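You operate a simulated robot arm through the tools that you are given. There is no shell and no other tool.

You are at the controls of a simulated two-armed robot. One attempt, no reset.

Task
Pick up the purple tin with one hand, pass it to the other hand and put it on the top of the tilt plate. Set down upright: purple tin.

It is judged by the outcome, as a careful person would: the job done as asked, and still so three seconds after it is handed in. It fails if anything else is knocked over, pushed out of place, dropped, spilled or broken.

Robot
Two 6-joint arms with two-finger grippers on one trunk, on a base that moves. Base frame: it is fixed to the floor where the robot stands at the start and does not move with it; the origin is under the middle of the robot, x ahead of it, y to its left, z up. Units: mm, rad, N and s.
The left shoulder is at the start at [60, 143, 808], the right one opposite. Each reaches about 843 mm from its shoulder. Places, roughly: top of the tilt plate [700, -600, 900]. Payload 2.45 kg a hand.
The TCP of each hand is the grasp point between the finger pads, 26 mm short of the fingertips. In the tool frame z runs along the fingers and y along their closing line. The gripper opens to 96 mm; its body begins 69 mm behind the TCP.
Orientation is that of the tool frame in the base frame, as [roll, pitch, yaw] about the fixed x, y, z axes, in that order (R = Rz(yaw) Ry(pitch) Rx(roll)). With the fingers straight down and closing along the base's y, the tool's x points along the base's -x, its y along +y and its z along -z.

Tools
- The arms move only by the tool play_rows. It takes "left_increments", "right_increments" or both (then of equal length, played together; a hand with none holds still); each is a list of rows, each an object (a shift or turn left out is 0, a gripper value left out holds the last) with "linear": the shift along the tool's x, y, z in cm, a list of three; "turn": the turn, a rotation vector about the tool's x, y, z in rad, a list of three. In form: [{"linear": [dx, dy, dz], "turn": [rx, ry, rz]}, ...]. A call has 1 to 20 rows; each row shifts and turns the commanded pose from where the row before left it, along the tool's axes as they then stand. "left_fingers" and "right_fingers" are, for a hand that has rows, the gripper command, from -1 (fully open) to 1 (shut), values between in proportion, set as the call begins (left out, the last holds). A row lasts 0.2 s, in which the tool goes at most 50 mm and 0.15 rad; a call with a longer step from one row to the next is refused whole, and so is a gripper value outside its range. Where a pose cannot be reached the arm comes as near as it can. A force on the tool above 40 N (or 10 N above the force at the start of the call, whichever is more), or a blocked arm, ends the call early, and 0.2 s more pass. Each finger travels about 79.9 mm/s and halts on what it meets, pressing with about 32 N; the grip force reading is that of the motor and also rises with nothing between the fingers. The clock runs only during rows and for 0.2 s after the last one: add rows that do not move to give the fingers time. The reply holds the time, the measured pose of the TCP, the force on the tool along the base axes, the opening and the grip force, in the units named above and with some noise, with the torque about the TCP (base axes, N m) and any sound that the robot's microphone picked up, and new pictures: "show" is both (left out), scene, wrist or none (wrist: the cameras of the hands that moved).
- Cameras (640 x 400 px; columns grow to the right, rows downward): "scene" is now at [164.9, -10.9, 1448.1]; the picture's right is [-0.04, -1.00, 0.00], its down [-0.41, 0.02, -0.91] and it looks along [0.91, -0.04, -0.41] (base axes); focal length 216 px, centre (320, 200). "left" rides on the left gripper at [82, -3, -98] in its tool frame; the picture's right is [0.04, 1.00, 0.00], its down [-0.73, 0.03, -0.68] and it looks along [-0.68, 0.03, 0.73] (tool axes); focal length 256 px, centre (320, 200). "right" rides on the right gripper at [82, 3, -98] in its tool frame; the picture's right is [-0.04, 1.00, 0.00], its down [-0.73, -0.03, -0.68] and it looks along [-0.68, -0.03, 0.73] (tool axes); focal length 256 px, centre (320, 200). There is no depth. A picture from a camera that has moved, and an enlarged one, comes with that camera's place and axes in the base frame and with its lens. The place of the scene camera against the robot may be out by one fixed shift of up to 18 mm in any direction.
- lift_body(by): slides the trunk up (or, below 0, down) by that many mm; the arms and the scene camera ride with it, the base frame stays. It gives what a move gives, with no picture.
- roll_base(legs): drives the robot by 1 to 6 legs, each [ahead, turn to the left] in mm and rad, along the robot's own axes; the way and the turn of a leg run together, so that a leg with both is an arc; at most 1500 mm and 3.142 rad a leg. The arms and the cameras ride along, it lands a little off, and it stops where it bumps. It gives what a move gives, and a new picture of the scene camera.
- aim_head(pan, tilt): turns the head with the scene camera to pan (to the left, within 1.501 rad either way) and tilt (down, from -0.506 to 1.204), counted from straight ahead of the robot. It gives what a move gives, and a new picture of the scene camera.
- inspect(camera, box): a new picture of the part [left, top, right, bottom] of that camera's present view, enlarged. The clock stands still meanwhile.
- hand_in(): hands the job in; it is judged then, once.

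Places have to be worked out from the pictures, the camera data and where the tool is seen. Open the grippers and draw the arms clear of the work before you hand the job in, unless the task says otherwise.

The tools are called after ">>>" as a command line: name --argument value ..., lists and objects as JSON in quotes. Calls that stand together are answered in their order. play_rows: Moves the arms, as the interface text tells. Its arguments: {"type":"object","properties":{"left_increments":{"type":"array"},"left_fingers":{"type":"number"},"right_increments":{"type":"array"},"right_fingers":{"type":"number"},"show":{"type":"string","enum":["both","scene","wrist","none"]}},"required":[]} The other tools are called the same way: lift_body (by) moves the trunk up or down; roll_base (legs) drives the base; aim_head (pan, tilt) turns the head that bears the scene camera; inspect (camera, box) takes an enlarged picture of a part of a camera's view; hand_in () hands the job in.

At the start:

```text
time: 0.0
left_tcp_pos: [370.6, 10.2, 998.7]
left_orientation: [-3.141, -0.001, -3.135]
left_force: [-0.2, 0.2, 0.6]
left_moment: [-0.02, -0.02, 0.01]
left_width: 96.3
left_finger_force: 0.0
right_tcp_pos: [478.8, -372.0, 1148.2]
right_orientation: [-3.141, 0.0, -3.136]
right_force: [-0.5, 0.3, -0.3]
right_moment: [0.01, 0.0, 0.01]
right_width: 95.9
right_finger_force: 0.1
trunk travel left (down, up): [-433.0, 157.0]
robot x, y, heading: [-1.5, -0.3, 0.002]
head pan, tilt (commanded): [-0.042, 0.424]
```

scene: 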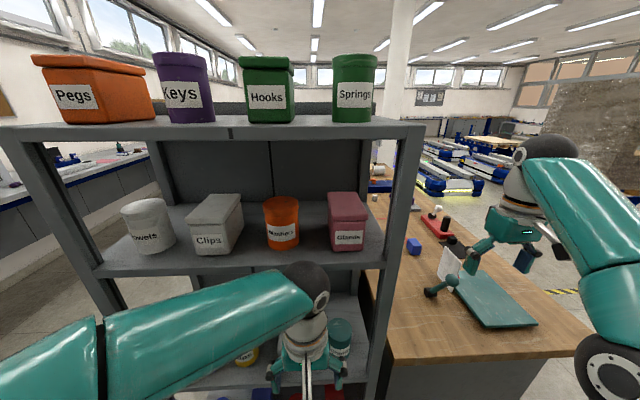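
right: 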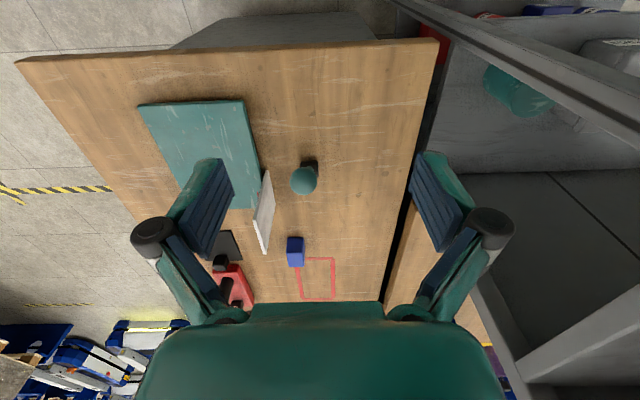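
left: 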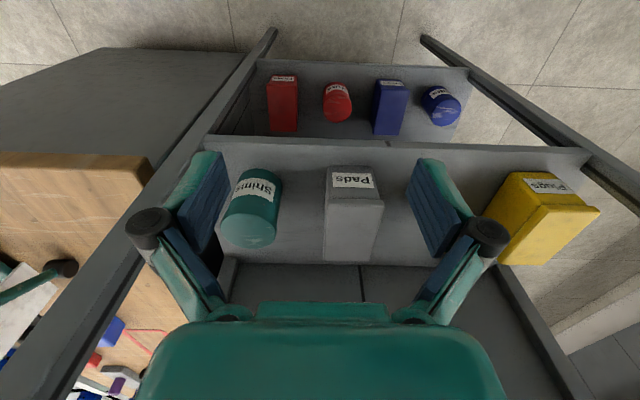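

The purple tin "Keys" stands on the top shelf, second from the left; the teal tilt plate looks to be on the bench to the right. I take enlarged views to locate both.

>>> inspect --camera "scene" --box '[20, 40, 260, 190]'

>>> inspect --camera "scene" --box '[370, 170, 610, 340]'

>>> inspect --camera "right" --box '[120, 80, 400, 310]'

```text
2.67 times, centred on (140, 115) of scene
camera zoom: at [164.9, -10.9, 1448.1], right [-0.04, -1.0, 0.0], down [-0.41, 0.02, -0.91], along [0.91, -0.04, -0.41], focal length 576 px, centre (800, 427)
```

zoom: 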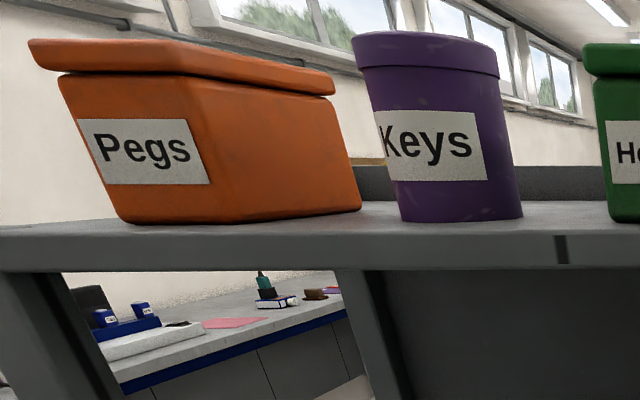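

```text
2.35 times, centred on (490, 255) of scene
camera zoom: at [164.9, -10.9, 1448.1], right [-0.04, -1.0, 0.0], down [-0.41, 0.02, -0.91], along [0.91, -0.04, -0.41], focal length 508 px, centre (-80, 71)
```

zoom: 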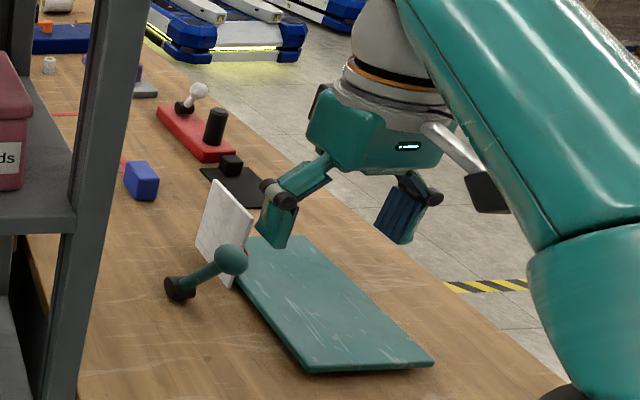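

```text
1.74 times, centred on (260, 195) of right
camera zoom: at [397.3, -368.0, 1245.5], right [0.04, 1.0, 0.0], down [0.73, -0.03, 0.68], along [0.68, -0.02, -0.73], focal length 445 px, centre (424, 209)
```

zoom: 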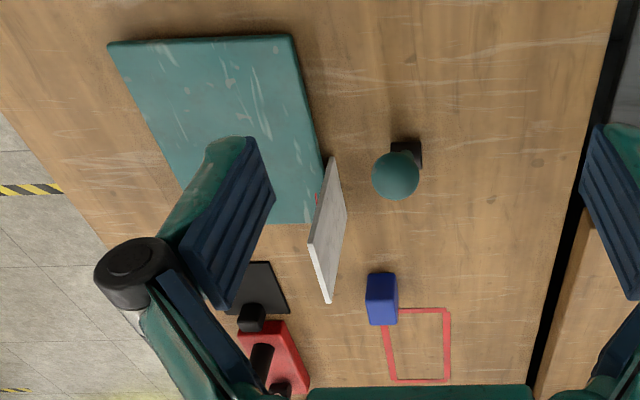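

The plate is a thin teal board on the bench with a lever and a white card at its side. I turn the head for a better look at the plate before anything else.

>>> aim_head --pan -0.75 --tilt 0.75

```text
time: 1.1
left_tcp_pos: [372.0, 8.9, 999.4]
left_orientation: [-3.14, 0.002, -3.138]
left_force: [0.1, -0.8, -0.3]
left_moment: [0.01, 0.02, 0.03]
left_width: 96.1
left_finger_force: 0.1
right_tcp_pos: [478.8, -370.9, 1148.0]
right_orientation: [-3.139, 0.003, -3.136]
right_force: [-1.0, 0.1, 0.0]
right_moment: [0.02, -0.01, -0.01]
right_width: 96.0
right_finger_force: 0.1
trunk travel left (down, up): [-433.0, 157.0]
robot x, y, heading: [-1.8, 0.9, -0.002]
head pan, tilt (commanded): [-0.75, 0.75]
camera scene: at [133.4, -63.5, 1419.3], right [-0.68, -0.73, 0.0], down [-0.5, 0.46, -0.73], along [0.54, -0.5, -0.68], focal length 216 px, centre (320, 200)
```

scene: 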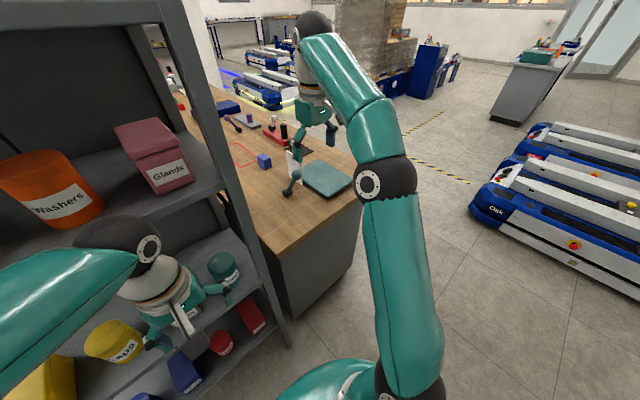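

>>> inspect --camera "scene" --box '[220, 90, 380, 250]'

```text
2.50 times, centred on (300, 170) of scene
camera zoom: at [133.4, -63.5, 1419.3], right [-0.68, -0.73, 0.0], down [-0.5, 0.46, -0.73], along [0.54, -0.5, -0.68], focal length 540 px, centre (370, 275)
```

zoom: 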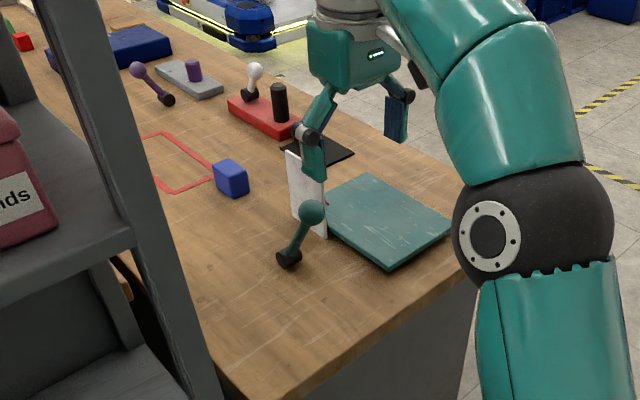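

I slide the right hand back and to the right so that its camera looks straight at the plate between its fingers.

>>> play_rows --right_increments '[{"linear": [1.6, -3.8, 0]}, {"linear": [1.6, -3.8, 0]}, {"linear": [1.6, -3.8, 0]}, {"linear": [1.6, -3.8, 0]}, {"linear": [1.6, -3.8, 0]}, {"linear": [0, 0, 0]}]' --show "both"

```text
time: 2.5
left_tcp_pos: [371.8, 10.2, 998.8]
left_orientation: [-3.141, -0.001, -3.138]
left_force: [0.4, -0.2, -0.8]
left_moment: [0.01, -0.03, -0.03]
left_width: 96.1
left_finger_force: 0.0
right_tcp_pos: [386.0, -548.9, 1128.4]
right_orientation: [-3.141, 0.004, -3.137]
right_force: [-0.1, -0.3, 0.0]
right_moment: [-0.03, -0.03, 0.03]
right_width: 96.2
right_finger_force: 0.2
right hand out of reach, approached as far as the arm can: row 2, 3, 4, 5
trunk travel left (down, up): [-433.0, 157.0]
robot x, y, heading: [-1.2, 2.1, -0.0]
head pan, tilt (commanded): [-0.75, 0.75]
camera scene: at [133.4, -63.4, 1419.2], right [-0.68, -0.73, 0.0], down [-0.5, 0.46, -0.73], along [0.53, -0.5, -0.68], focal length 216 px, centre (320, 200)
camera right: at [304.2, -545.8, 1224.8], right [0.03, 1.0, 0.0], down [0.73, -0.02, 0.68], along [0.68, -0.02, -0.73], focal length 256 px, centre (320, 200)
```

scene: 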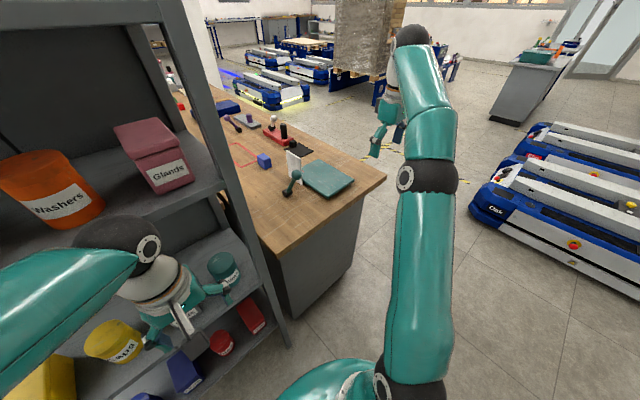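
right: 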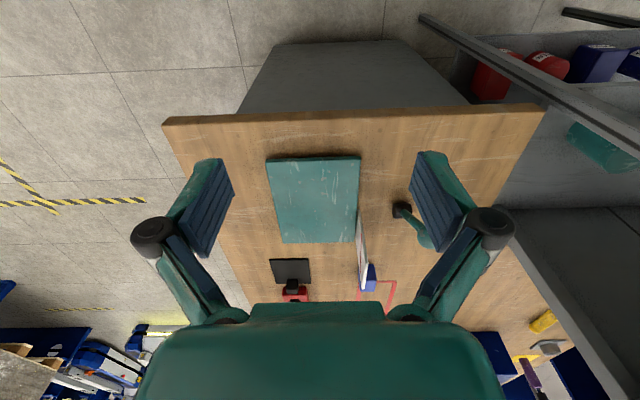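

>>> inspect --camera "scene" --box '[230, 100, 390, 230]'

>>> inspect --camera "right" --box '[230, 130, 430, 310]'

```text
3.08 times, centred on (310, 165) of scene
camera zoom: at [133.4, -63.4, 1419.2], right [-0.68, -0.73, 0.0], down [-0.5, 0.46, -0.73], along [0.53, -0.5, -0.68], focal length 665 px, centre (351, 308)
```

zoom: 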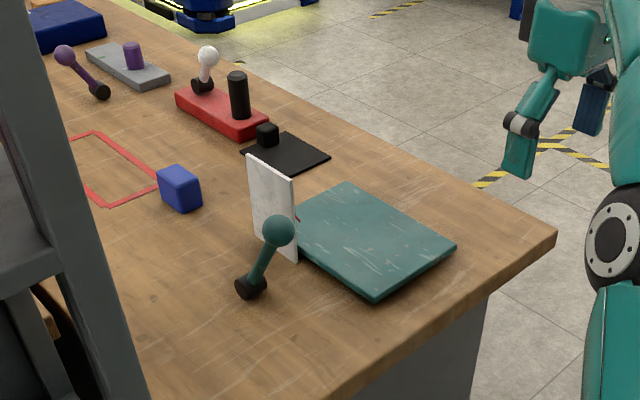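

```text
2.22 times, centred on (330, 220) of right
camera zoom: at [304.2, -545.8, 1224.8], right [0.03, 1.0, 0.0], down [0.73, -0.02, 0.68], along [0.68, -0.02, -0.73], focal length 569 px, centre (298, 156)
```

zoom: 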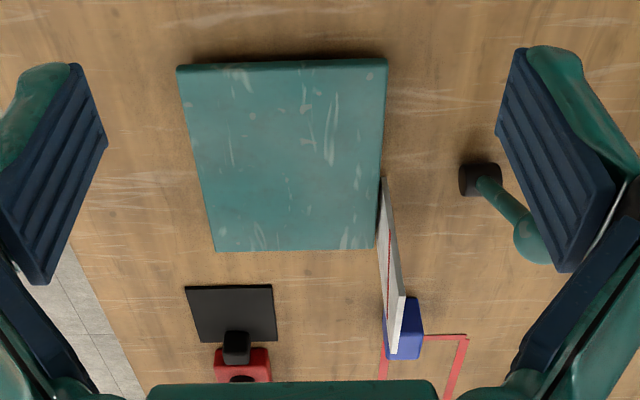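

The plate's near edge sits at about z 858 and its far edge perhaps 15 mm higher, with a card and a lever beside it. Now I raise the trunk to see the top shelf from above and turn the head to the tin.

>>> lift_body --by 155

>>> aim_head --pan 0.4 --tilt 0.35

>>> inspect --camera "scene" --box '[160, 60, 480, 260]'

```text
time: 4.3
left_tcp_pos: [371.5, 9.1, 1155.2]
left_orientation: [-3.14, -0.001, -3.136]
left_force: [0.0, -0.1, -0.7]
left_moment: [0.05, 0.02, -0.01]
left_width: 95.6
left_finger_force: 0.0
right_tcp_pos: [387.8, -550.4, 1282.7]
right_orientation: [-3.14, 0.002, -3.137]
right_force: [0.4, 0.1, -0.3]
right_moment: [-0.01, -0.03, 0.03]
right_width: 96.0
right_finger_force: 0.1
trunk travel left (down, up): [-588.0, 2.0]
robot x, y, heading: [-0.5, 1.0, 0.002]
head pan, tilt (commanded): [-0.75, 0.75]
```

```text
time: 5.6
left_tcp_pos: [372.0, 10.4, 1153.4]
left_orientation: [-3.142, 0.001, -3.138]
left_force: [-0.1, 0.6, 0.6]
left_moment: [-0.01, 0.02, -0.03]
left_width: 96.0
left_finger_force: 0.0
right_tcp_pos: [385.9, -549.8, 1283.0]
right_orientation: [-3.139, 0.004, -3.136]
right_force: [-0.1, -0.4, 0.0]
right_moment: [0.02, -0.01, 0.0]
right_width: 96.0
right_finger_force: 0.0
trunk travel left (down, up): [-588.0, 2.0]
robot x, y, heading: [1.1, 1.1, -0.0]
head pan, tilt (commanded): [0.4, 0.351]
camera scene: at [158.5, 29.1, 1609.8], right [0.39, -0.92, 0.0], down [-0.32, -0.13, -0.94], along [0.86, 0.36, -0.34], focal length 216 px, centre (320, 200)
```

scene: 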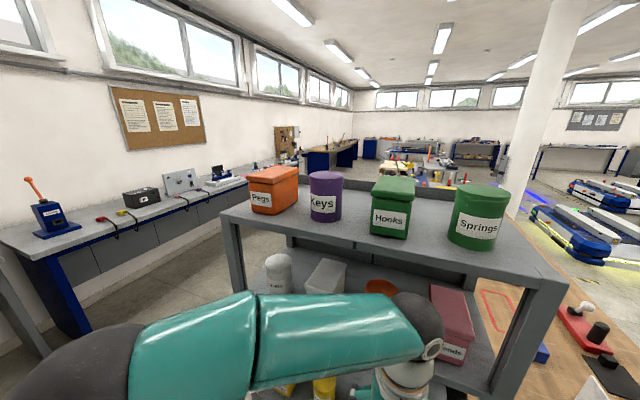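

```text
2.00 times, centred on (320, 160) of scene
camera zoom: at [158.5, 29.1, 1609.8], right [0.39, -0.92, 0.0], down [-0.32, -0.13, -0.94], along [0.86, 0.36, -0.34], focal length 432 px, centre (320, 280)
```

zoom: 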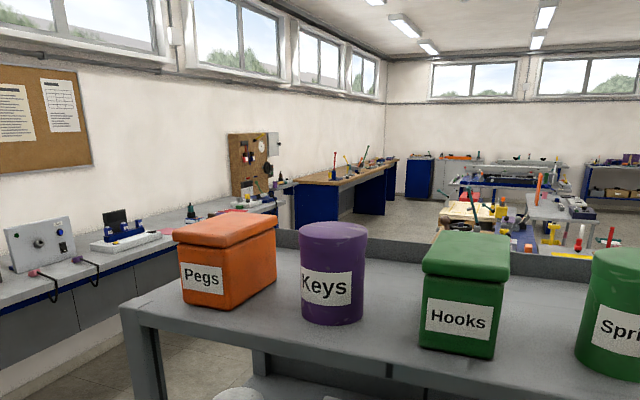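

The tin stands at about (551, 179), 66 mm wide and about 87 mm tall, on a shelf top at z≈1420 whose front edge is at x≈470. I look at the left hand itself to judge its size before planning the grasp.

>>> aim_head --pan 0.0 --tilt 1.05

>>> inspect --camera "scene" --box '[220, 80, 460, 260]'

```text
time: 6.7
left_tcp_pos: [370.9, 8.9, 1153.7]
left_orientation: [3.141, 0.0, -3.136]
left_force: [0.0, -1.1, -0.6]
left_moment: [-0.03, 0.02, 0.0]
left_width: 95.8
left_finger_force: 0.1
right_tcp_pos: [386.1, -549.1, 1281.8]
right_orientation: [-3.139, 0.004, -3.135]
right_force: [0.3, -0.2, -0.2]
right_moment: [-0.04, 0.01, -0.03]
right_width: 96.0
right_finger_force: 0.1
trunk travel left (down, up): [-588.0, 2.0]
robot x, y, heading: [-2.9, 0.1, -0.003]
head pan, tilt (commanded): [0.0, 1.051]
camera scene: at [139.1, -7.0, 1551.7], right [0.0, -1.0, 0.0], down [-0.87, 0.0, -0.5], along [0.5, 0.0, -0.87], focal length 216 px, centre (320, 200)
```

scene: 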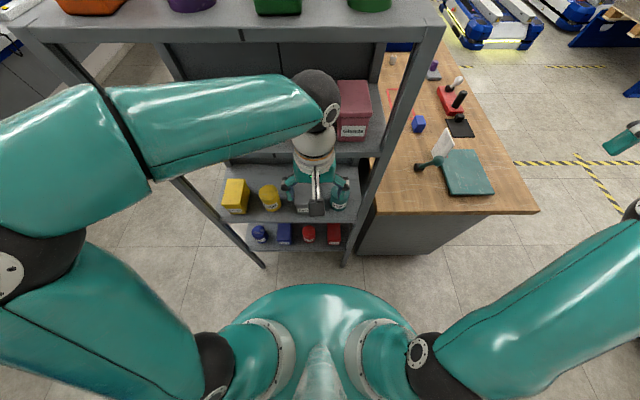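

```text
2.22 times, centred on (340, 170) of scene
camera zoom: at [139.1, -7.0, 1551.7], right [0.0, -1.0, 0.0], down [-0.87, 0.0, -0.5], along [0.5, 0.0, -0.87], focal length 480 px, centre (276, 267)
```

zoom: 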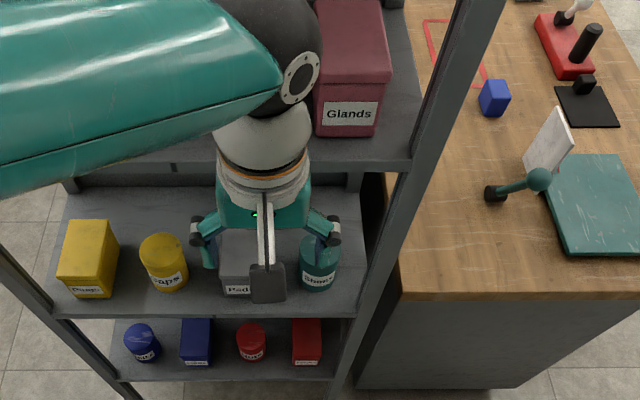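

The hand is about 75 mm wide at the body with the camera on a stalk, so I plan a forward-pointing grasp about 20° below level, low on the tin. First I bring the left hand up and across to the tin's side position, still well in front of the shelf.

>>> play_rows --left_increments '[{"linear": [0, 3.4, -2.9]}, {"linear": [0, 3.4, -2.9]}, {"linear": [0, 3.4, -2.9]}, {"linear": [0, 3.4, -2.9]}, {"linear": [0, 3.4, -2.9]}, {"linear": [0, 0, 0]}]' --show "scene"

```text
time: 8.1
left_tcp_pos: [371.8, 180.7, 1297.6]
left_orientation: [3.141, -0.001, -3.137]
left_force: [-0.9, -0.5, 0.2]
left_moment: [0.02, 0.02, 0.02]
left_width: 95.9
left_finger_force: 0.1
right_tcp_pos: [386.4, -549.5, 1281.2]
right_orientation: [-3.14, 0.004, -3.137]
right_force: [0.5, -0.2, 0.3]
right_moment: [0.0, -0.02, 0.03]
right_width: 96.2
right_finger_force: 0.0
trunk travel left (down, up): [-588.0, 2.0]
robot x, y, heading: [-1.4, -2.3, -0.002]
head pan, tilt (commanded): [0.0, 1.051]
camera scene: at [139.2, -7.7, 1551.6], right [0.0, -1.0, 0.0], down [-0.87, 0.0, -0.5], along [0.5, 0.0, -0.87], focal length 216 px, centre (320, 200)
```

scene: 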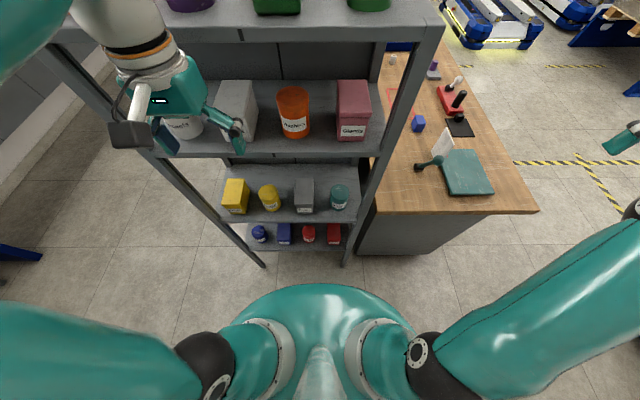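

Reached without trouble. Now I pitch the hand forward while raising it, keeping it in front of the shelf.

>>> play_rows --left_increments '[{"linear": [-0.43, 0, -1.67], "turn": [0, -0.136, 0]}, {"linear": [-0.65, 0, -1.6], "turn": [0, -0.136, 0]}, {"linear": [-0.86, 0, -1.49], "turn": [0, -0.136, 0]}, {"linear": [-1.06, 0, -1.36], "turn": [0, -0.136, 0]}, {"linear": [-1.23, 0, -1.21], "turn": [0, -0.136, 0]}, {"linear": [-1.38, 0, -1.03], "turn": [0, -0.136, 0]}, {"linear": [-1.51, 0, -0.83], "turn": [0, -0.136, 0]}, {"linear": [-1.61, 0, -0.62], "turn": [0, -0.136, 0]}, {"linear": [-1.68, 0, -0.39], "turn": [0, -0.136, 0]}, {"linear": [0, 0, 0]}]' --show "wrist"

>>> aim_head --pan 0.4 --tilt 0.35

```text
time: 10.3
left_tcp_pos: [410.5, 179.0, 1449.6]
left_orientation: [-3.14, 1.226, -3.137]
left_force: [0.0, 0.6, -0.3]
left_moment: [-0.06, -0.01, -0.02]
left_width: 96.4
left_finger_force: 0.1
right_tcp_pos: [386.0, -548.6, 1282.1]
right_orientation: [-3.139, 0.003, -3.138]
right_force: [-0.3, 0.8, -0.3]
right_moment: [-0.02, -0.01, 0.0]
right_width: 95.8
right_finger_force: 0.1
trunk travel left (down, up): [-588.0, 2.0]
robot x, y, heading: [-0.2, 0.5, 0.001]
head pan, tilt (commanded): [0.0, 1.051]
camera left: at [289.4, 176.1, 1406.1], right [-0.02, 1.0, -0.04], down [-0.39, 0.03, 0.92], along [0.92, 0.03, 0.39], focal length 256 px, centre (320, 200)
```

left: 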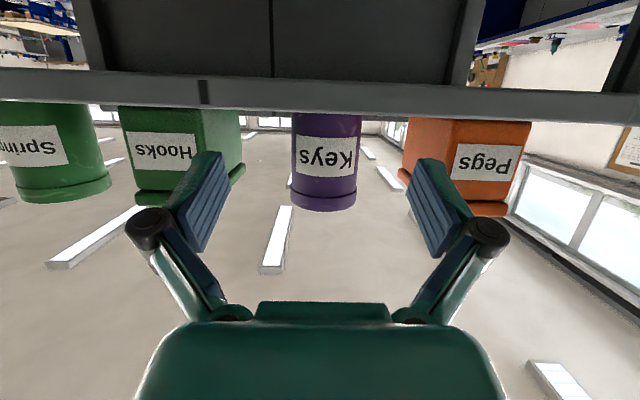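

```text
time: 11.4
left_tcp_pos: [409.3, 180.5, 1450.9]
left_orientation: [3.14, 1.223, -3.136]
left_force: [0.5, 0.0, -0.2]
left_moment: [-0.01, 0.03, -0.03]
left_width: 96.1
left_finger_force: 0.1
right_tcp_pos: [385.8, -549.3, 1282.5]
right_orientation: [-3.138, 0.004, -3.135]
right_force: [0.1, 0.0, 0.3]
right_moment: [-0.03, 0.01, 0.04]
right_width: 95.9
right_finger_force: 0.0
trunk travel left (down, up): [-588.0, 2.0]
robot x, y, heading: [-2.3, 3.9, 0.001]
head pan, tilt (commanded): [0.4, 0.351]
camera scene: at [158.2, 29.2, 1609.8], right [0.39, -0.92, 0.0], down [-0.32, -0.13, -0.94], along [0.86, 0.37, -0.34], focal length 216 px, centre (320, 200)
```

scene: 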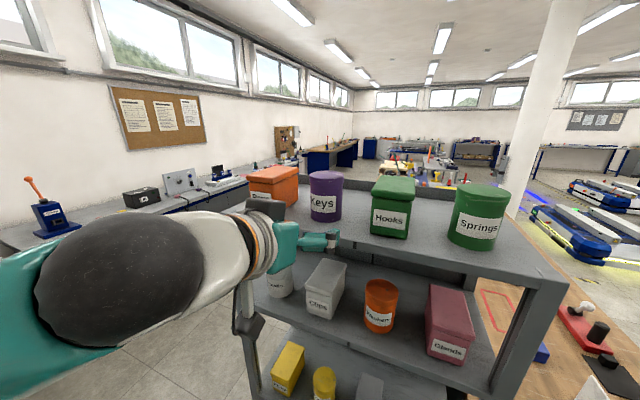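

The hand is level with the tin. I enlarge both views to measure the tin against the fingers.

>>> inspect --camera "left" --box '[180, 90, 460, 265]'

>>> inspect --camera "scene" --box '[220, 150, 440, 270]'

```text
2.29 times, centred on (320, 178) of left
camera zoom: at [289.2, 176.4, 1406.1], right [-0.02, 1.0, -0.04], down [-0.39, 0.03, 0.92], along [0.92, 0.03, 0.39], focal length 585 px, centre (320, 251)
```

zoom: 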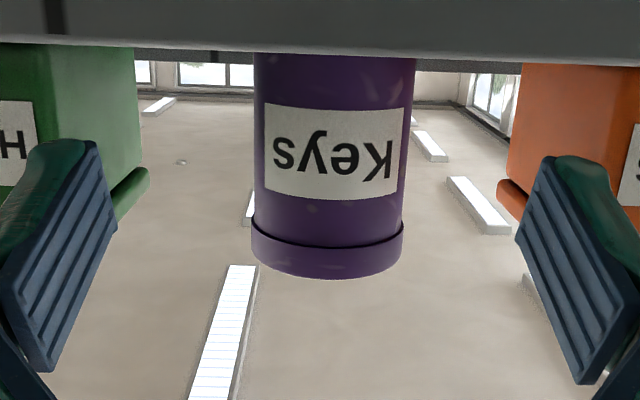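

```text
2.91 times, centred on (330, 210) of scene
camera zoom: at [158.2, 29.2, 1609.8], right [0.39, -0.92, 0.0], down [-0.32, -0.13, -0.94], along [0.86, 0.37, -0.34], focal length 628 px, centre (291, 171)
```

zoom: 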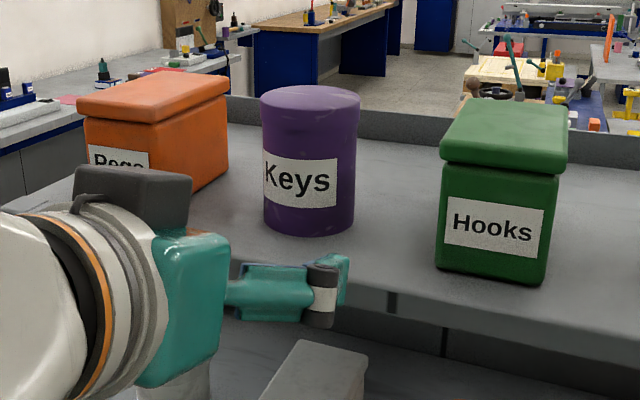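

The wrist view puts the tin's axis about 8 mm to the left of the hand's line and roughly 125 mm ahead, with the shelf top at z≈1418. I shift 8 mm left and advance 55 mm, then measure again.

>>> play_rows --left_increments '[{"linear": [-0.68, 0.4, 1.88]}, {"linear": [-0.68, 0.4, 1.88]}, {"linear": [-0.51, 0, 1.41]}, {"linear": [0, 0, 0]}]' --show "both"

>>> inspect --camera "left" --box '[160, 60, 480, 260]'

>>> inspect --camera "scene" --box '[220, 150, 440, 270]'

```text
time: 12.4
left_tcp_pos: [463.8, 189.1, 1449.2]
left_orientation: [-3.141, 1.222, -3.136]
left_force: [-0.1, 0.4, -0.9]
left_moment: [0.01, 0.03, 0.0]
left_width: 96.2
left_finger_force: 0.1
right_tcp_pos: [385.0, -549.2, 1283.3]
right_orientation: [-3.14, 0.004, -3.136]
right_force: [-0.4, -0.2, -0.7]
right_moment: [0.04, 0.0, 0.0]
right_width: 95.8
right_finger_force: 0.0
trunk travel left (down, up): [-588.0, 2.0]
robot x, y, heading: [0.2, -0.5, 0.002]
head pan, tilt (commanded): [0.4, 0.351]
camera scene: at [157.9, 29.4, 1609.9], right [0.39, -0.92, 0.0], down [-0.32, -0.13, -0.94], along [0.86, 0.37, -0.34], focal length 216 px, centre (320, 200)
camera left: at [344.0, 184.6, 1405.4], right [-0.02, 1.0, -0.04], down [-0.39, 0.03, 0.92], along [0.92, 0.03, 0.39], focal length 256 px, centre (320, 200)
```

scene: 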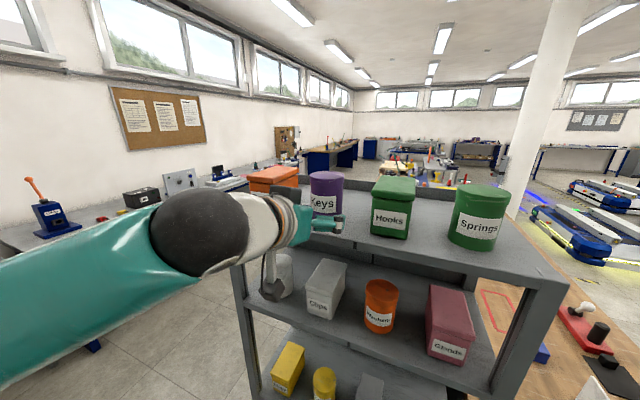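
left: 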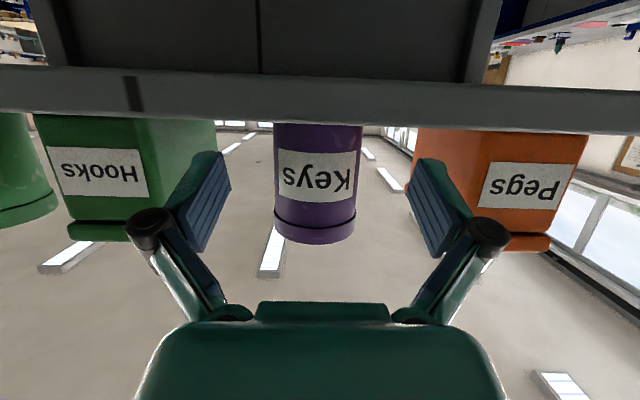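

```text
2.00 times, centred on (320, 160) of left
camera zoom: at [344.0, 184.6, 1405.4], right [-0.02, 1.0, -0.04], down [-0.39, 0.03, 0.92], along [0.92, 0.03, 0.39], focal length 512 px, centre (320, 280)
```

zoom: 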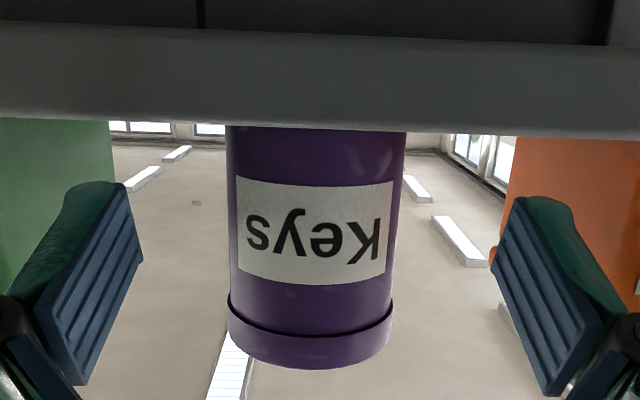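

```text
2.91 times, centred on (330, 210) of scene
camera zoom: at [157.9, 29.4, 1609.9], right [0.39, -0.92, 0.0], down [-0.32, -0.13, -0.94], along [0.86, 0.37, -0.34], focal length 628 px, centre (291, 171)
```

zoom: 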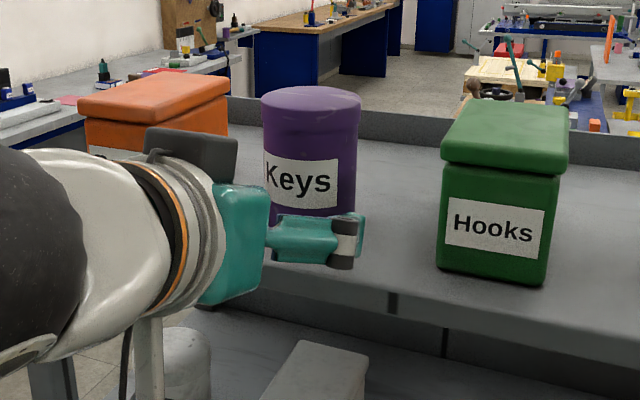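

The tin's axis is at about (545, 187.5) and the hand is lined up with it. To keep the camera stalk clear of the shelf edge I tip the hand to 30° below level and advance 40 mm.

>>> play_rows --left_increments '[{"linear": [0, 0, 0], "turn": [0, 0.0875, 0]}, {"linear": [0, 0, 0], "turn": [0, 0.0875, 0]}, {"linear": [-1.0, 0, 1.73]}, {"linear": [-1.0, 0, 1.73]}, {"linear": [0, 0, 0]}]' --show "both"

>>> inspect --camera "left" --box '[160, 60, 480, 260]'

>>> inspect --camera "scene" --box '[220, 150, 440, 270]'

```text
time: 13.6
left_tcp_pos: [504.4, 188.8, 1449.1]
left_orientation: [-3.141, 1.049, -3.136]
left_force: [0.1, 0.4, 0.2]
left_moment: [0.01, 0.0, -0.02]
left_width: 96.1
left_finger_force: 0.0
right_tcp_pos: [385.4, -549.0, 1282.6]
right_orientation: [-3.139, 0.003, -3.137]
right_force: [0.1, -0.3, 0.4]
right_moment: [0.02, -0.02, 0.02]
right_width: 95.8
right_finger_force: 0.1
trunk travel left (down, up): [-588.0, 2.0]
robot x, y, heading: [1.8, 2.1, 0.002]
head pan, tilt (commanded): [0.4, 0.351]
camera scene: at [157.7, 29.3, 1609.9], right [0.39, -0.92, 0.0], down [-0.32, -0.13, -0.94], along [0.86, 0.37, -0.34], focal length 216 px, centre (320, 200)
camera left: at [377.8, 184.7, 1427.4], right [-0.02, 1.0, -0.03], down [-0.22, 0.03, 0.97], along [0.97, 0.03, 0.22], focal length 256 px, centre (320, 200)
```

scene: 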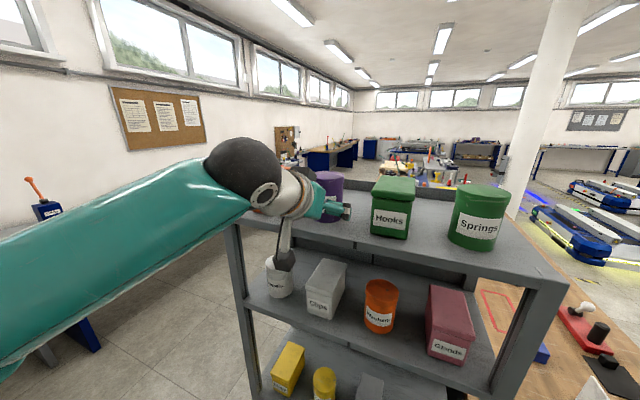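
left: 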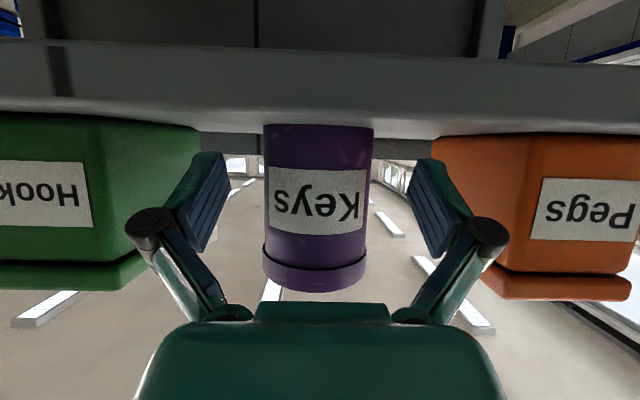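

```text
2.00 times, centred on (320, 160) of left
camera zoom: at [377.8, 184.7, 1427.4], right [-0.02, 1.0, -0.03], down [-0.22, 0.03, 0.97], along [0.97, 0.03, 0.22], focal length 512 px, centre (320, 280)
```

zoom: 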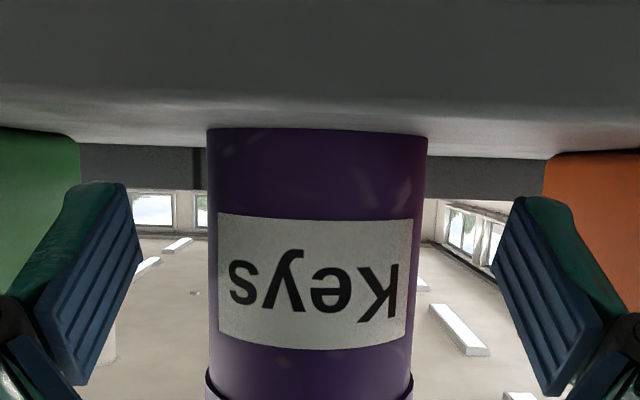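

```text
2.91 times, centred on (330, 210) of scene
camera zoom: at [157.7, 29.3, 1609.9], right [0.39, -0.92, 0.0], down [-0.32, -0.13, -0.94], along [0.86, 0.37, -0.34], focal length 628 px, centre (291, 171)
```

zoom: 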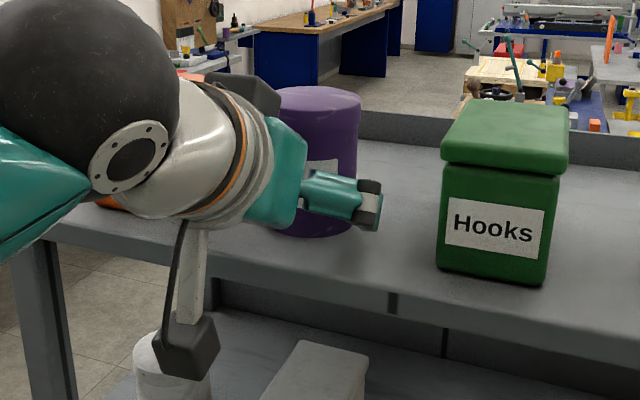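

The tin is centred between the fingers, about 38 mm ahead of the grasp point. I advance 36 mm straight ahead, then look before closing.

>>> play_rows --left_increments '[{"linear": [-0.9, 0, 1.56]}, {"linear": [-0.9, 0, 1.56]}, {"linear": [0, 0, 0]}]' --show "both"

>>> inspect --camera "scene" --box '[220, 150, 440, 270]'

```text
time: 14.4
left_tcp_pos: [539.8, 188.5, 1451.3]
left_orientation: [3.141, 1.049, -3.137]
left_force: [0.6, -1.0, -0.7]
left_moment: [0.04, -0.02, 0.0]
left_width: 95.9
left_finger_force: 0.1
right_tcp_pos: [385.5, -548.8, 1282.2]
right_orientation: [-3.139, 0.003, -3.135]
right_force: [0.0, 0.7, -0.1]
right_moment: [0.01, 0.01, 0.04]
right_width: 96.1
right_finger_force: 0.1
trunk travel left (down, up): [-588.0, 2.0]
robot x, y, heading: [0.1, -0.4, 0.001]
head pan, tilt (commanded): [0.4, 0.351]
camera scene: at [157.9, 29.2, 1609.9], right [0.39, -0.92, 0.0], down [-0.32, -0.13, -0.94], along [0.86, 0.37, -0.34], focal length 216 px, centre (320, 200)
camera left: at [414.1, 185.1, 1427.5], right [-0.02, 1.0, -0.03], down [-0.22, 0.03, 0.97], along [0.97, 0.03, 0.22], focal length 256 px, centre (320, 200)
```

scene: 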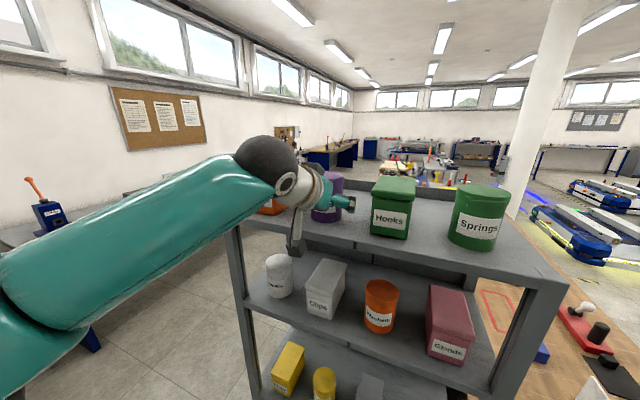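
left: 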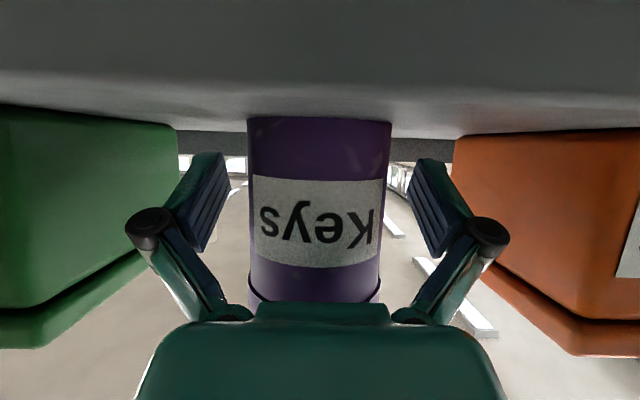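

```text
2.91 times, centred on (330, 210) of scene
camera zoom: at [157.9, 29.2, 1609.9], right [0.39, -0.92, 0.0], down [-0.32, -0.13, -0.94], along [0.86, 0.37, -0.34], focal length 628 px, centre (291, 171)
```

zoom: 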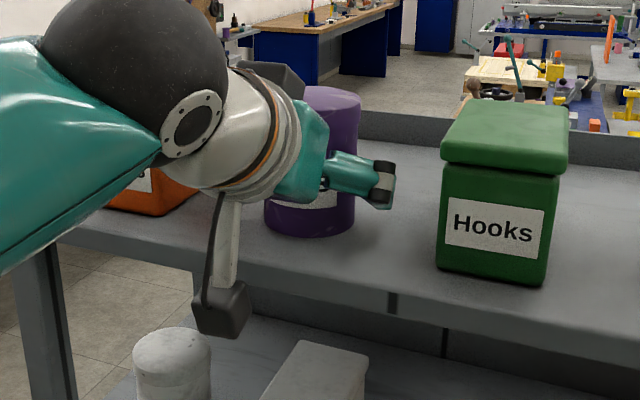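

The pads span the tin but the axis is still slightly towards their tips, so I go 6 mm further and then close the left gripper.

>>> play_rows --left_increments '[{"linear": [-0.3, -0.05, 0.52]}, {"linear": [0, 0, 0]}]' --show "none"

>>> play_rows --left_increments '[{"linear": [0, 0, 0]}, {"linear": [0, 0, 0]}, {"linear": [0, 0, 0]}, {"linear": [0, 0, 0]}]' --left_fingers 1 --show "both"

>>> inspect --camera "scene" --box '[220, 150, 440, 270]'

```text
time: 15.0
left_tcp_pos: [545.5, 188.5, 1449.9]
left_orientation: [3.141, 1.048, -3.137]
left_force: [0.4, 0.8, 0.4]
left_moment: [0.01, 0.01, 0.0]
left_width: 95.8
left_finger_force: 0.1
right_tcp_pos: [387.6, -549.8, 1283.2]
right_orientation: [-3.138, 0.003, -3.136]
right_force: [0.0, 0.4, -0.2]
right_moment: [-0.02, -0.02, -0.01]
right_width: 95.7
right_finger_force: 0.2
trunk travel left (down, up): [-588.0, 2.0]
robot x, y, heading: [0.3, -0.6, 0.001]
head pan, tilt (commanded): [0.4, 0.351]
```

```text
time: 16.0
left_tcp_pos: [546.8, 187.5, 1450.4]
left_orientation: [3.141, 1.05, -3.136]
left_force: [1.4, -1.6, 1.6]
left_moment: [-0.06, 0.07, 0.03]
left_width: 65.4
left_finger_force: 32.6
right_tcp_pos: [385.3, -548.6, 1281.6]
right_orientation: [-3.141, 0.002, -3.135]
right_force: [-0.3, -0.3, -0.1]
right_moment: [0.0, 0.02, 0.01]
right_width: 96.0
right_finger_force: 0.0
trunk travel left (down, up): [-588.0, 2.0]
robot x, y, heading: [1.4, -0.6, 0.003]
head pan, tilt (commanded): [0.4, 0.351]
camera scene: at [158.4, 29.0, 1609.9], right [0.39, -0.92, 0.0], down [-0.32, -0.13, -0.94], along [0.86, 0.37, -0.34], focal length 216 px, centre (320, 200)
camera left: at [420.4, 184.4, 1427.3], right [-0.02, 1.0, -0.03], down [-0.22, 0.03, 0.97], along [0.97, 0.03, 0.22], focal length 256 px, centre (320, 200)
```

scene: 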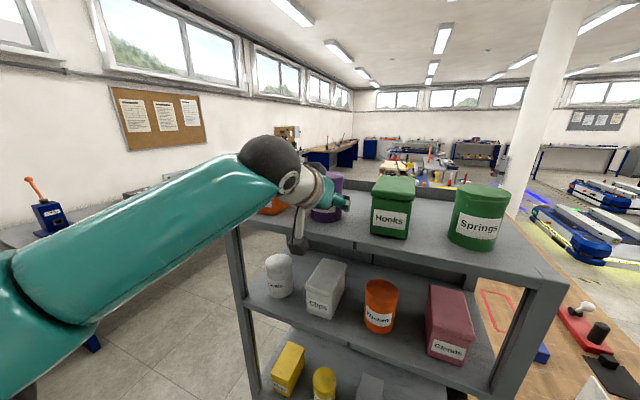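
left: 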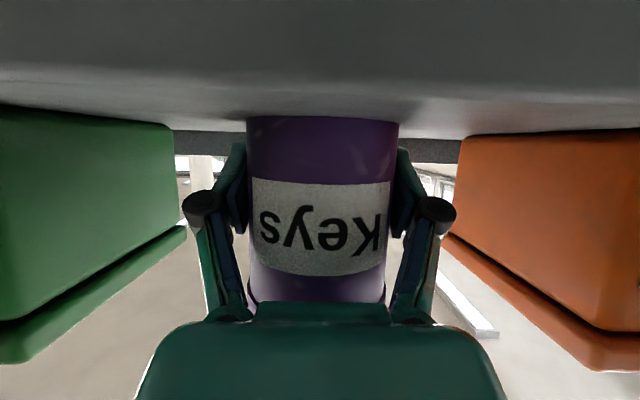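

```text
2.91 times, centred on (330, 210) of scene
camera zoom: at [158.4, 29.0, 1609.9], right [0.39, -0.92, 0.0], down [-0.32, -0.13, -0.94], along [0.86, 0.37, -0.34], focal length 628 px, centre (291, 171)
```

zoom: 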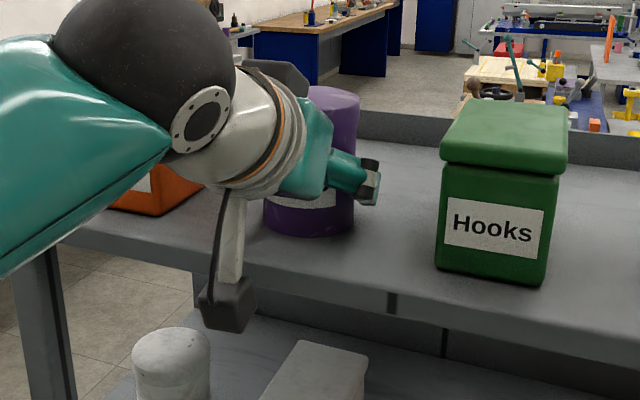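

The grip holds at 65.4 mm with 32 N, so the tin is between the pads. I lift it straight up 40 mm and check that it comes along.

>>> play_rows --left_increments '[{"linear": [-0.87, 0, -0.5]}, {"linear": [-0.87, 0, -0.5]}, {"linear": [-0.87, 0, -0.5]}, {"linear": [-0.87, 0, -0.5]}, {"linear": [0, 0, 0]}]' --show "both"

>>> inspect --camera "scene" --box '[220, 150, 440, 270]'

```text
time: 17.2
left_tcp_pos: [546.1, 189.1, 1489.1]
left_orientation: [3.141, 1.047, -3.138]
left_force: [0.2, -1.0, -3.3]
left_moment: [0.03, -0.01, -0.04]
left_width: 65.6
left_finger_force: 31.8
right_tcp_pos: [385.9, -549.0, 1282.9]
right_orientation: [-3.14, 0.002, -3.137]
right_force: [0.2, 0.3, -0.5]
right_moment: [0.01, 0.01, 0.0]
right_width: 96.1
right_finger_force: 0.0
trunk travel left (down, up): [-588.0, 2.0]
robot x, y, heading: [-2.5, -2.7, -0.0]
head pan, tilt (commanded): [0.4, 0.351]
camera scene: at [158.9, 29.4, 1609.8], right [0.39, -0.92, 0.0], down [-0.32, -0.13, -0.94], along [0.86, 0.37, -0.34], focal length 216 px, centre (320, 200)
camera left: at [421.2, 184.3, 1467.4], right [-0.02, 1.0, -0.03], down [-0.22, 0.03, 0.97], along [0.97, 0.03, 0.22], focal length 256 px, centre (320, 200)
```

scene: 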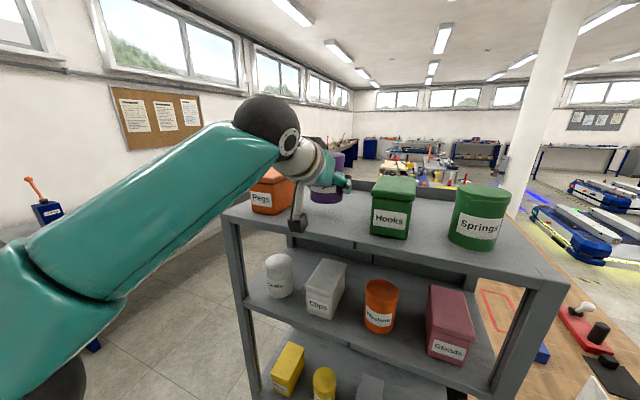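
left: 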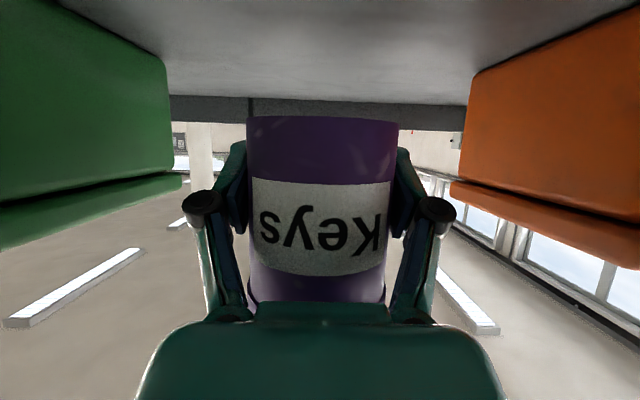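

```text
2.91 times, centred on (330, 210) of scene
camera zoom: at [158.9, 29.4, 1609.8], right [0.39, -0.92, 0.0], down [-0.32, -0.13, -0.94], along [0.86, 0.37, -0.34], focal length 628 px, centre (291, 171)
```

zoom: 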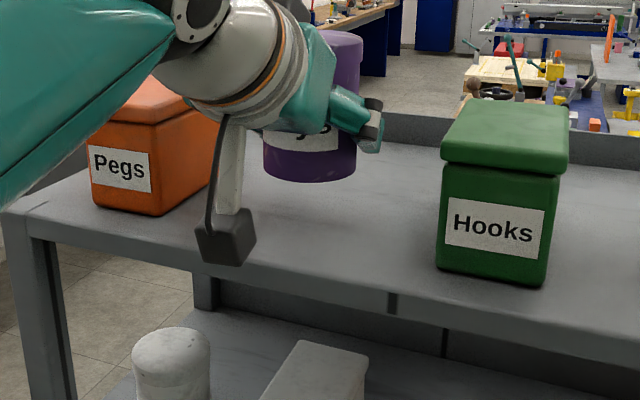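

The tin is lifted clear (about 3 N of load) and upright. I draw the hand straight back 75 mm, clear of the neighbours, before driving the base back.

>>> play_rows --left_increments '[{"linear": [1.25, 0, -2.17]}, {"linear": [1.25, 0, -2.17]}, {"linear": [1.25, 0, -2.17]}, {"linear": [0, 0, 0]}]' --show "none"

>>> roll_base --legs '[[-350, 0]]'

```text
time: 18.2
left_tcp_pos: [471.9, 187.5, 1490.8]
left_orientation: [3.142, 1.047, -3.138]
left_force: [0.2, 1.0, -4.5]
left_moment: [-0.03, -0.04, -0.02]
left_width: 65.6
left_finger_force: 32.2
right_tcp_pos: [387.2, -549.5, 1281.6]
right_orientation: [-3.139, 0.001, -3.135]
right_force: [-0.5, -0.2, 0.3]
right_moment: [-0.01, 0.02, 0.0]
right_width: 95.9
right_finger_force: 0.0
trunk travel left (down, up): [-588.0, 2.0]
robot x, y, heading: [-0.0, -2.8, 0.002]
head pan, tilt (commanded): [0.4, 0.351]
```

```text
time: 20.5
left_tcp_pos: [120.7, 187.6, 1490.9]
left_orientation: [3.141, 1.049, -3.137]
left_force: [-0.1, -0.5, -3.6]
left_moment: [-0.01, -0.02, -0.01]
left_width: 65.7
left_finger_force: 32.4
right_tcp_pos: [35.6, -549.4, 1282.7]
right_orientation: [3.141, 0.002, -3.136]
right_force: [-0.7, 0.4, -0.4]
right_moment: [0.03, -0.01, -0.01]
right_width: 96.1
right_finger_force: 0.1
trunk travel left (down, up): [-588.0, 2.0]
robot x, y, heading: [-348.6, 3.8, 0.003]
head pan, tilt (commanded): [0.4, 0.351]
camera scene: at [-191.7, 29.1, 1609.9], right [0.39, -0.92, 0.0], down [-0.32, -0.13, -0.94], along [0.87, 0.37, -0.34], focal length 216 px, centre (320, 200)
```

scene: 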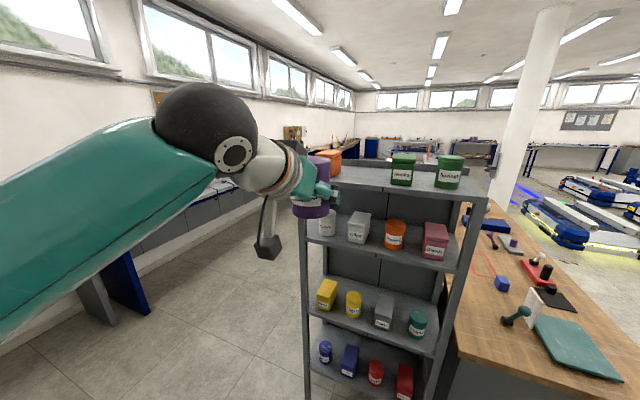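

The tin is out and upright in the left hand, with the robot 350 mm back from the shelf. I lower it to about z 1250 in front of the chest and aim the head there.

>>> play_rows --left_increments '[{"linear": [3.46, -1.0, 2.0]}, {"linear": [3.46, -1.0, 2.0]}, {"linear": [3.46, -1.0, 2.0]}, {"linear": [3.46, -1.0, 2.0]}, {"linear": [3.46, -1.0, 2.0]}, {"linear": [3.46, -1.0, 2.0]}, {"linear": [0, 0, 0]}]' --show "none"

>>> aim_head --pan 0.0 --tilt 0.7

```text
time: 22.1
left_tcp_pos: [121.1, 127.3, 1250.6]
left_orientation: [3.141, 1.048, -3.138]
left_force: [-0.5, -0.4, -3.7]
left_moment: [0.02, -0.05, -0.03]
left_width: 65.6
left_finger_force: 31.7
right_tcp_pos: [35.7, -548.0, 1282.9]
right_orientation: [-3.139, 0.004, -3.135]
right_force: [-0.4, 0.8, -0.1]
right_moment: [0.01, 0.01, 0.03]
right_width: 96.1
right_finger_force: 0.0
trunk travel left (down, up): [-588.0, 2.0]
robot x, y, heading: [-350.7, -0.6, -0.003]
head pan, tilt (commanded): [0.4, 0.351]
```

```text
time: 22.9
left_tcp_pos: [122.0, 128.6, 1251.5]
left_orientation: [-3.141, 1.045, -3.139]
left_force: [-0.2, 0.2, -3.4]
left_moment: [0.02, -0.03, 0.01]
left_width: 65.7
left_finger_force: 32.0
right_tcp_pos: [36.6, -548.8, 1283.5]
right_orientation: [-3.139, 0.004, -3.137]
right_force: [-0.3, 0.4, -0.4]
right_moment: [-0.01, -0.01, 0.01]
right_width: 96.0
right_finger_force: 0.0
trunk travel left (down, up): [-588.0, 2.0]
robot x, y, heading: [-346.7, -0.8, 0.004]
head pan, tilt (commanded): [0.0, 0.7]
camera scene: at [-191.5, -7.0, 1578.5], right [0.0, -1.0, 0.0], down [-0.64, 0.0, -0.77], along [0.77, 0.0, -0.64], focal length 216 px, centre (320, 200)
```

scene: 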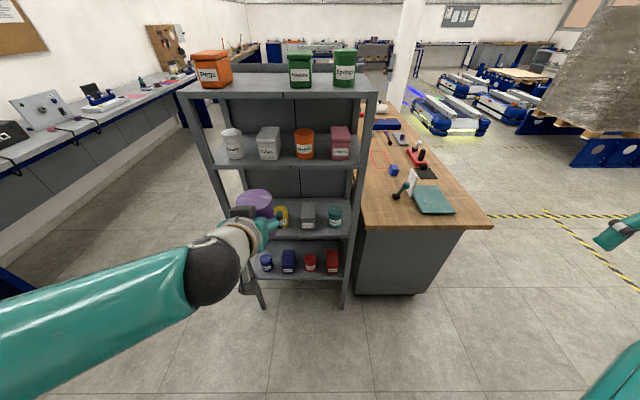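

Holding well. I now turn the left hand 90° to the right about the vertical, keeping the tin upright and in place.

>>> play_rows --left_increments '[{"turn": [0.1126, 0, 0.065]}, {"turn": [0.1126, 0, 0.065]}, {"turn": [0.1126, 0, 0.065]}, {"turn": [0.1126, 0, 0.065]}, {"turn": [0.1126, 0, 0.065]}, {"turn": [0.1126, 0, 0.065]}, {"linear": [0, 0, 0]}]' --show "scene"

```text
time: 24.5
left_tcp_pos: [119.8, 129.7, 1245.3]
left_orientation: [-3.133, 1.015, 2.501]
left_force: [0.9, 0.7, -3.9]
left_moment: [-0.04, -0.04, 0.03]
left_width: 65.6
left_finger_force: 32.3
left hand out of reach, approached as far as the arm can: row 4, 5
right_tcp_pos: [35.8, -550.1, 1281.9]
right_orientation: [-3.141, 0.004, -3.137]
right_force: [0.0, 0.6, 1.0]
right_moment: [0.02, -0.01, 0.01]
right_width: 95.9
right_finger_force: 0.1
trunk travel left (down, up): [-588.0, 2.0]
robot x, y, heading: [-351.9, 4.0, 0.006]
head pan, tilt (commanded): [0.0, 0.7]
camera scene: at [-191.8, -7.2, 1578.5], right [0.0, -1.0, 0.0], down [-0.64, 0.0, -0.76], along [0.76, 0.0, -0.64], focal length 216 px, centre (320, 200)
```

scene: 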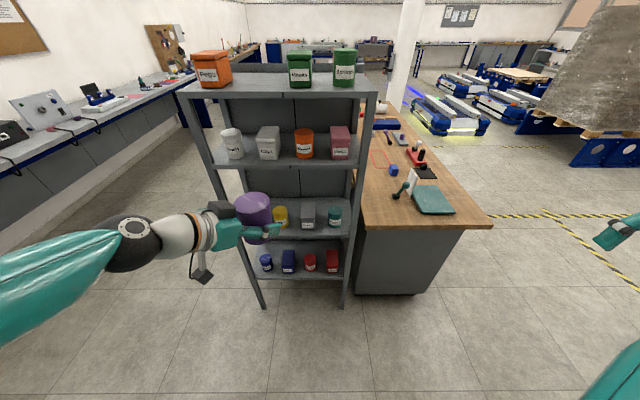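

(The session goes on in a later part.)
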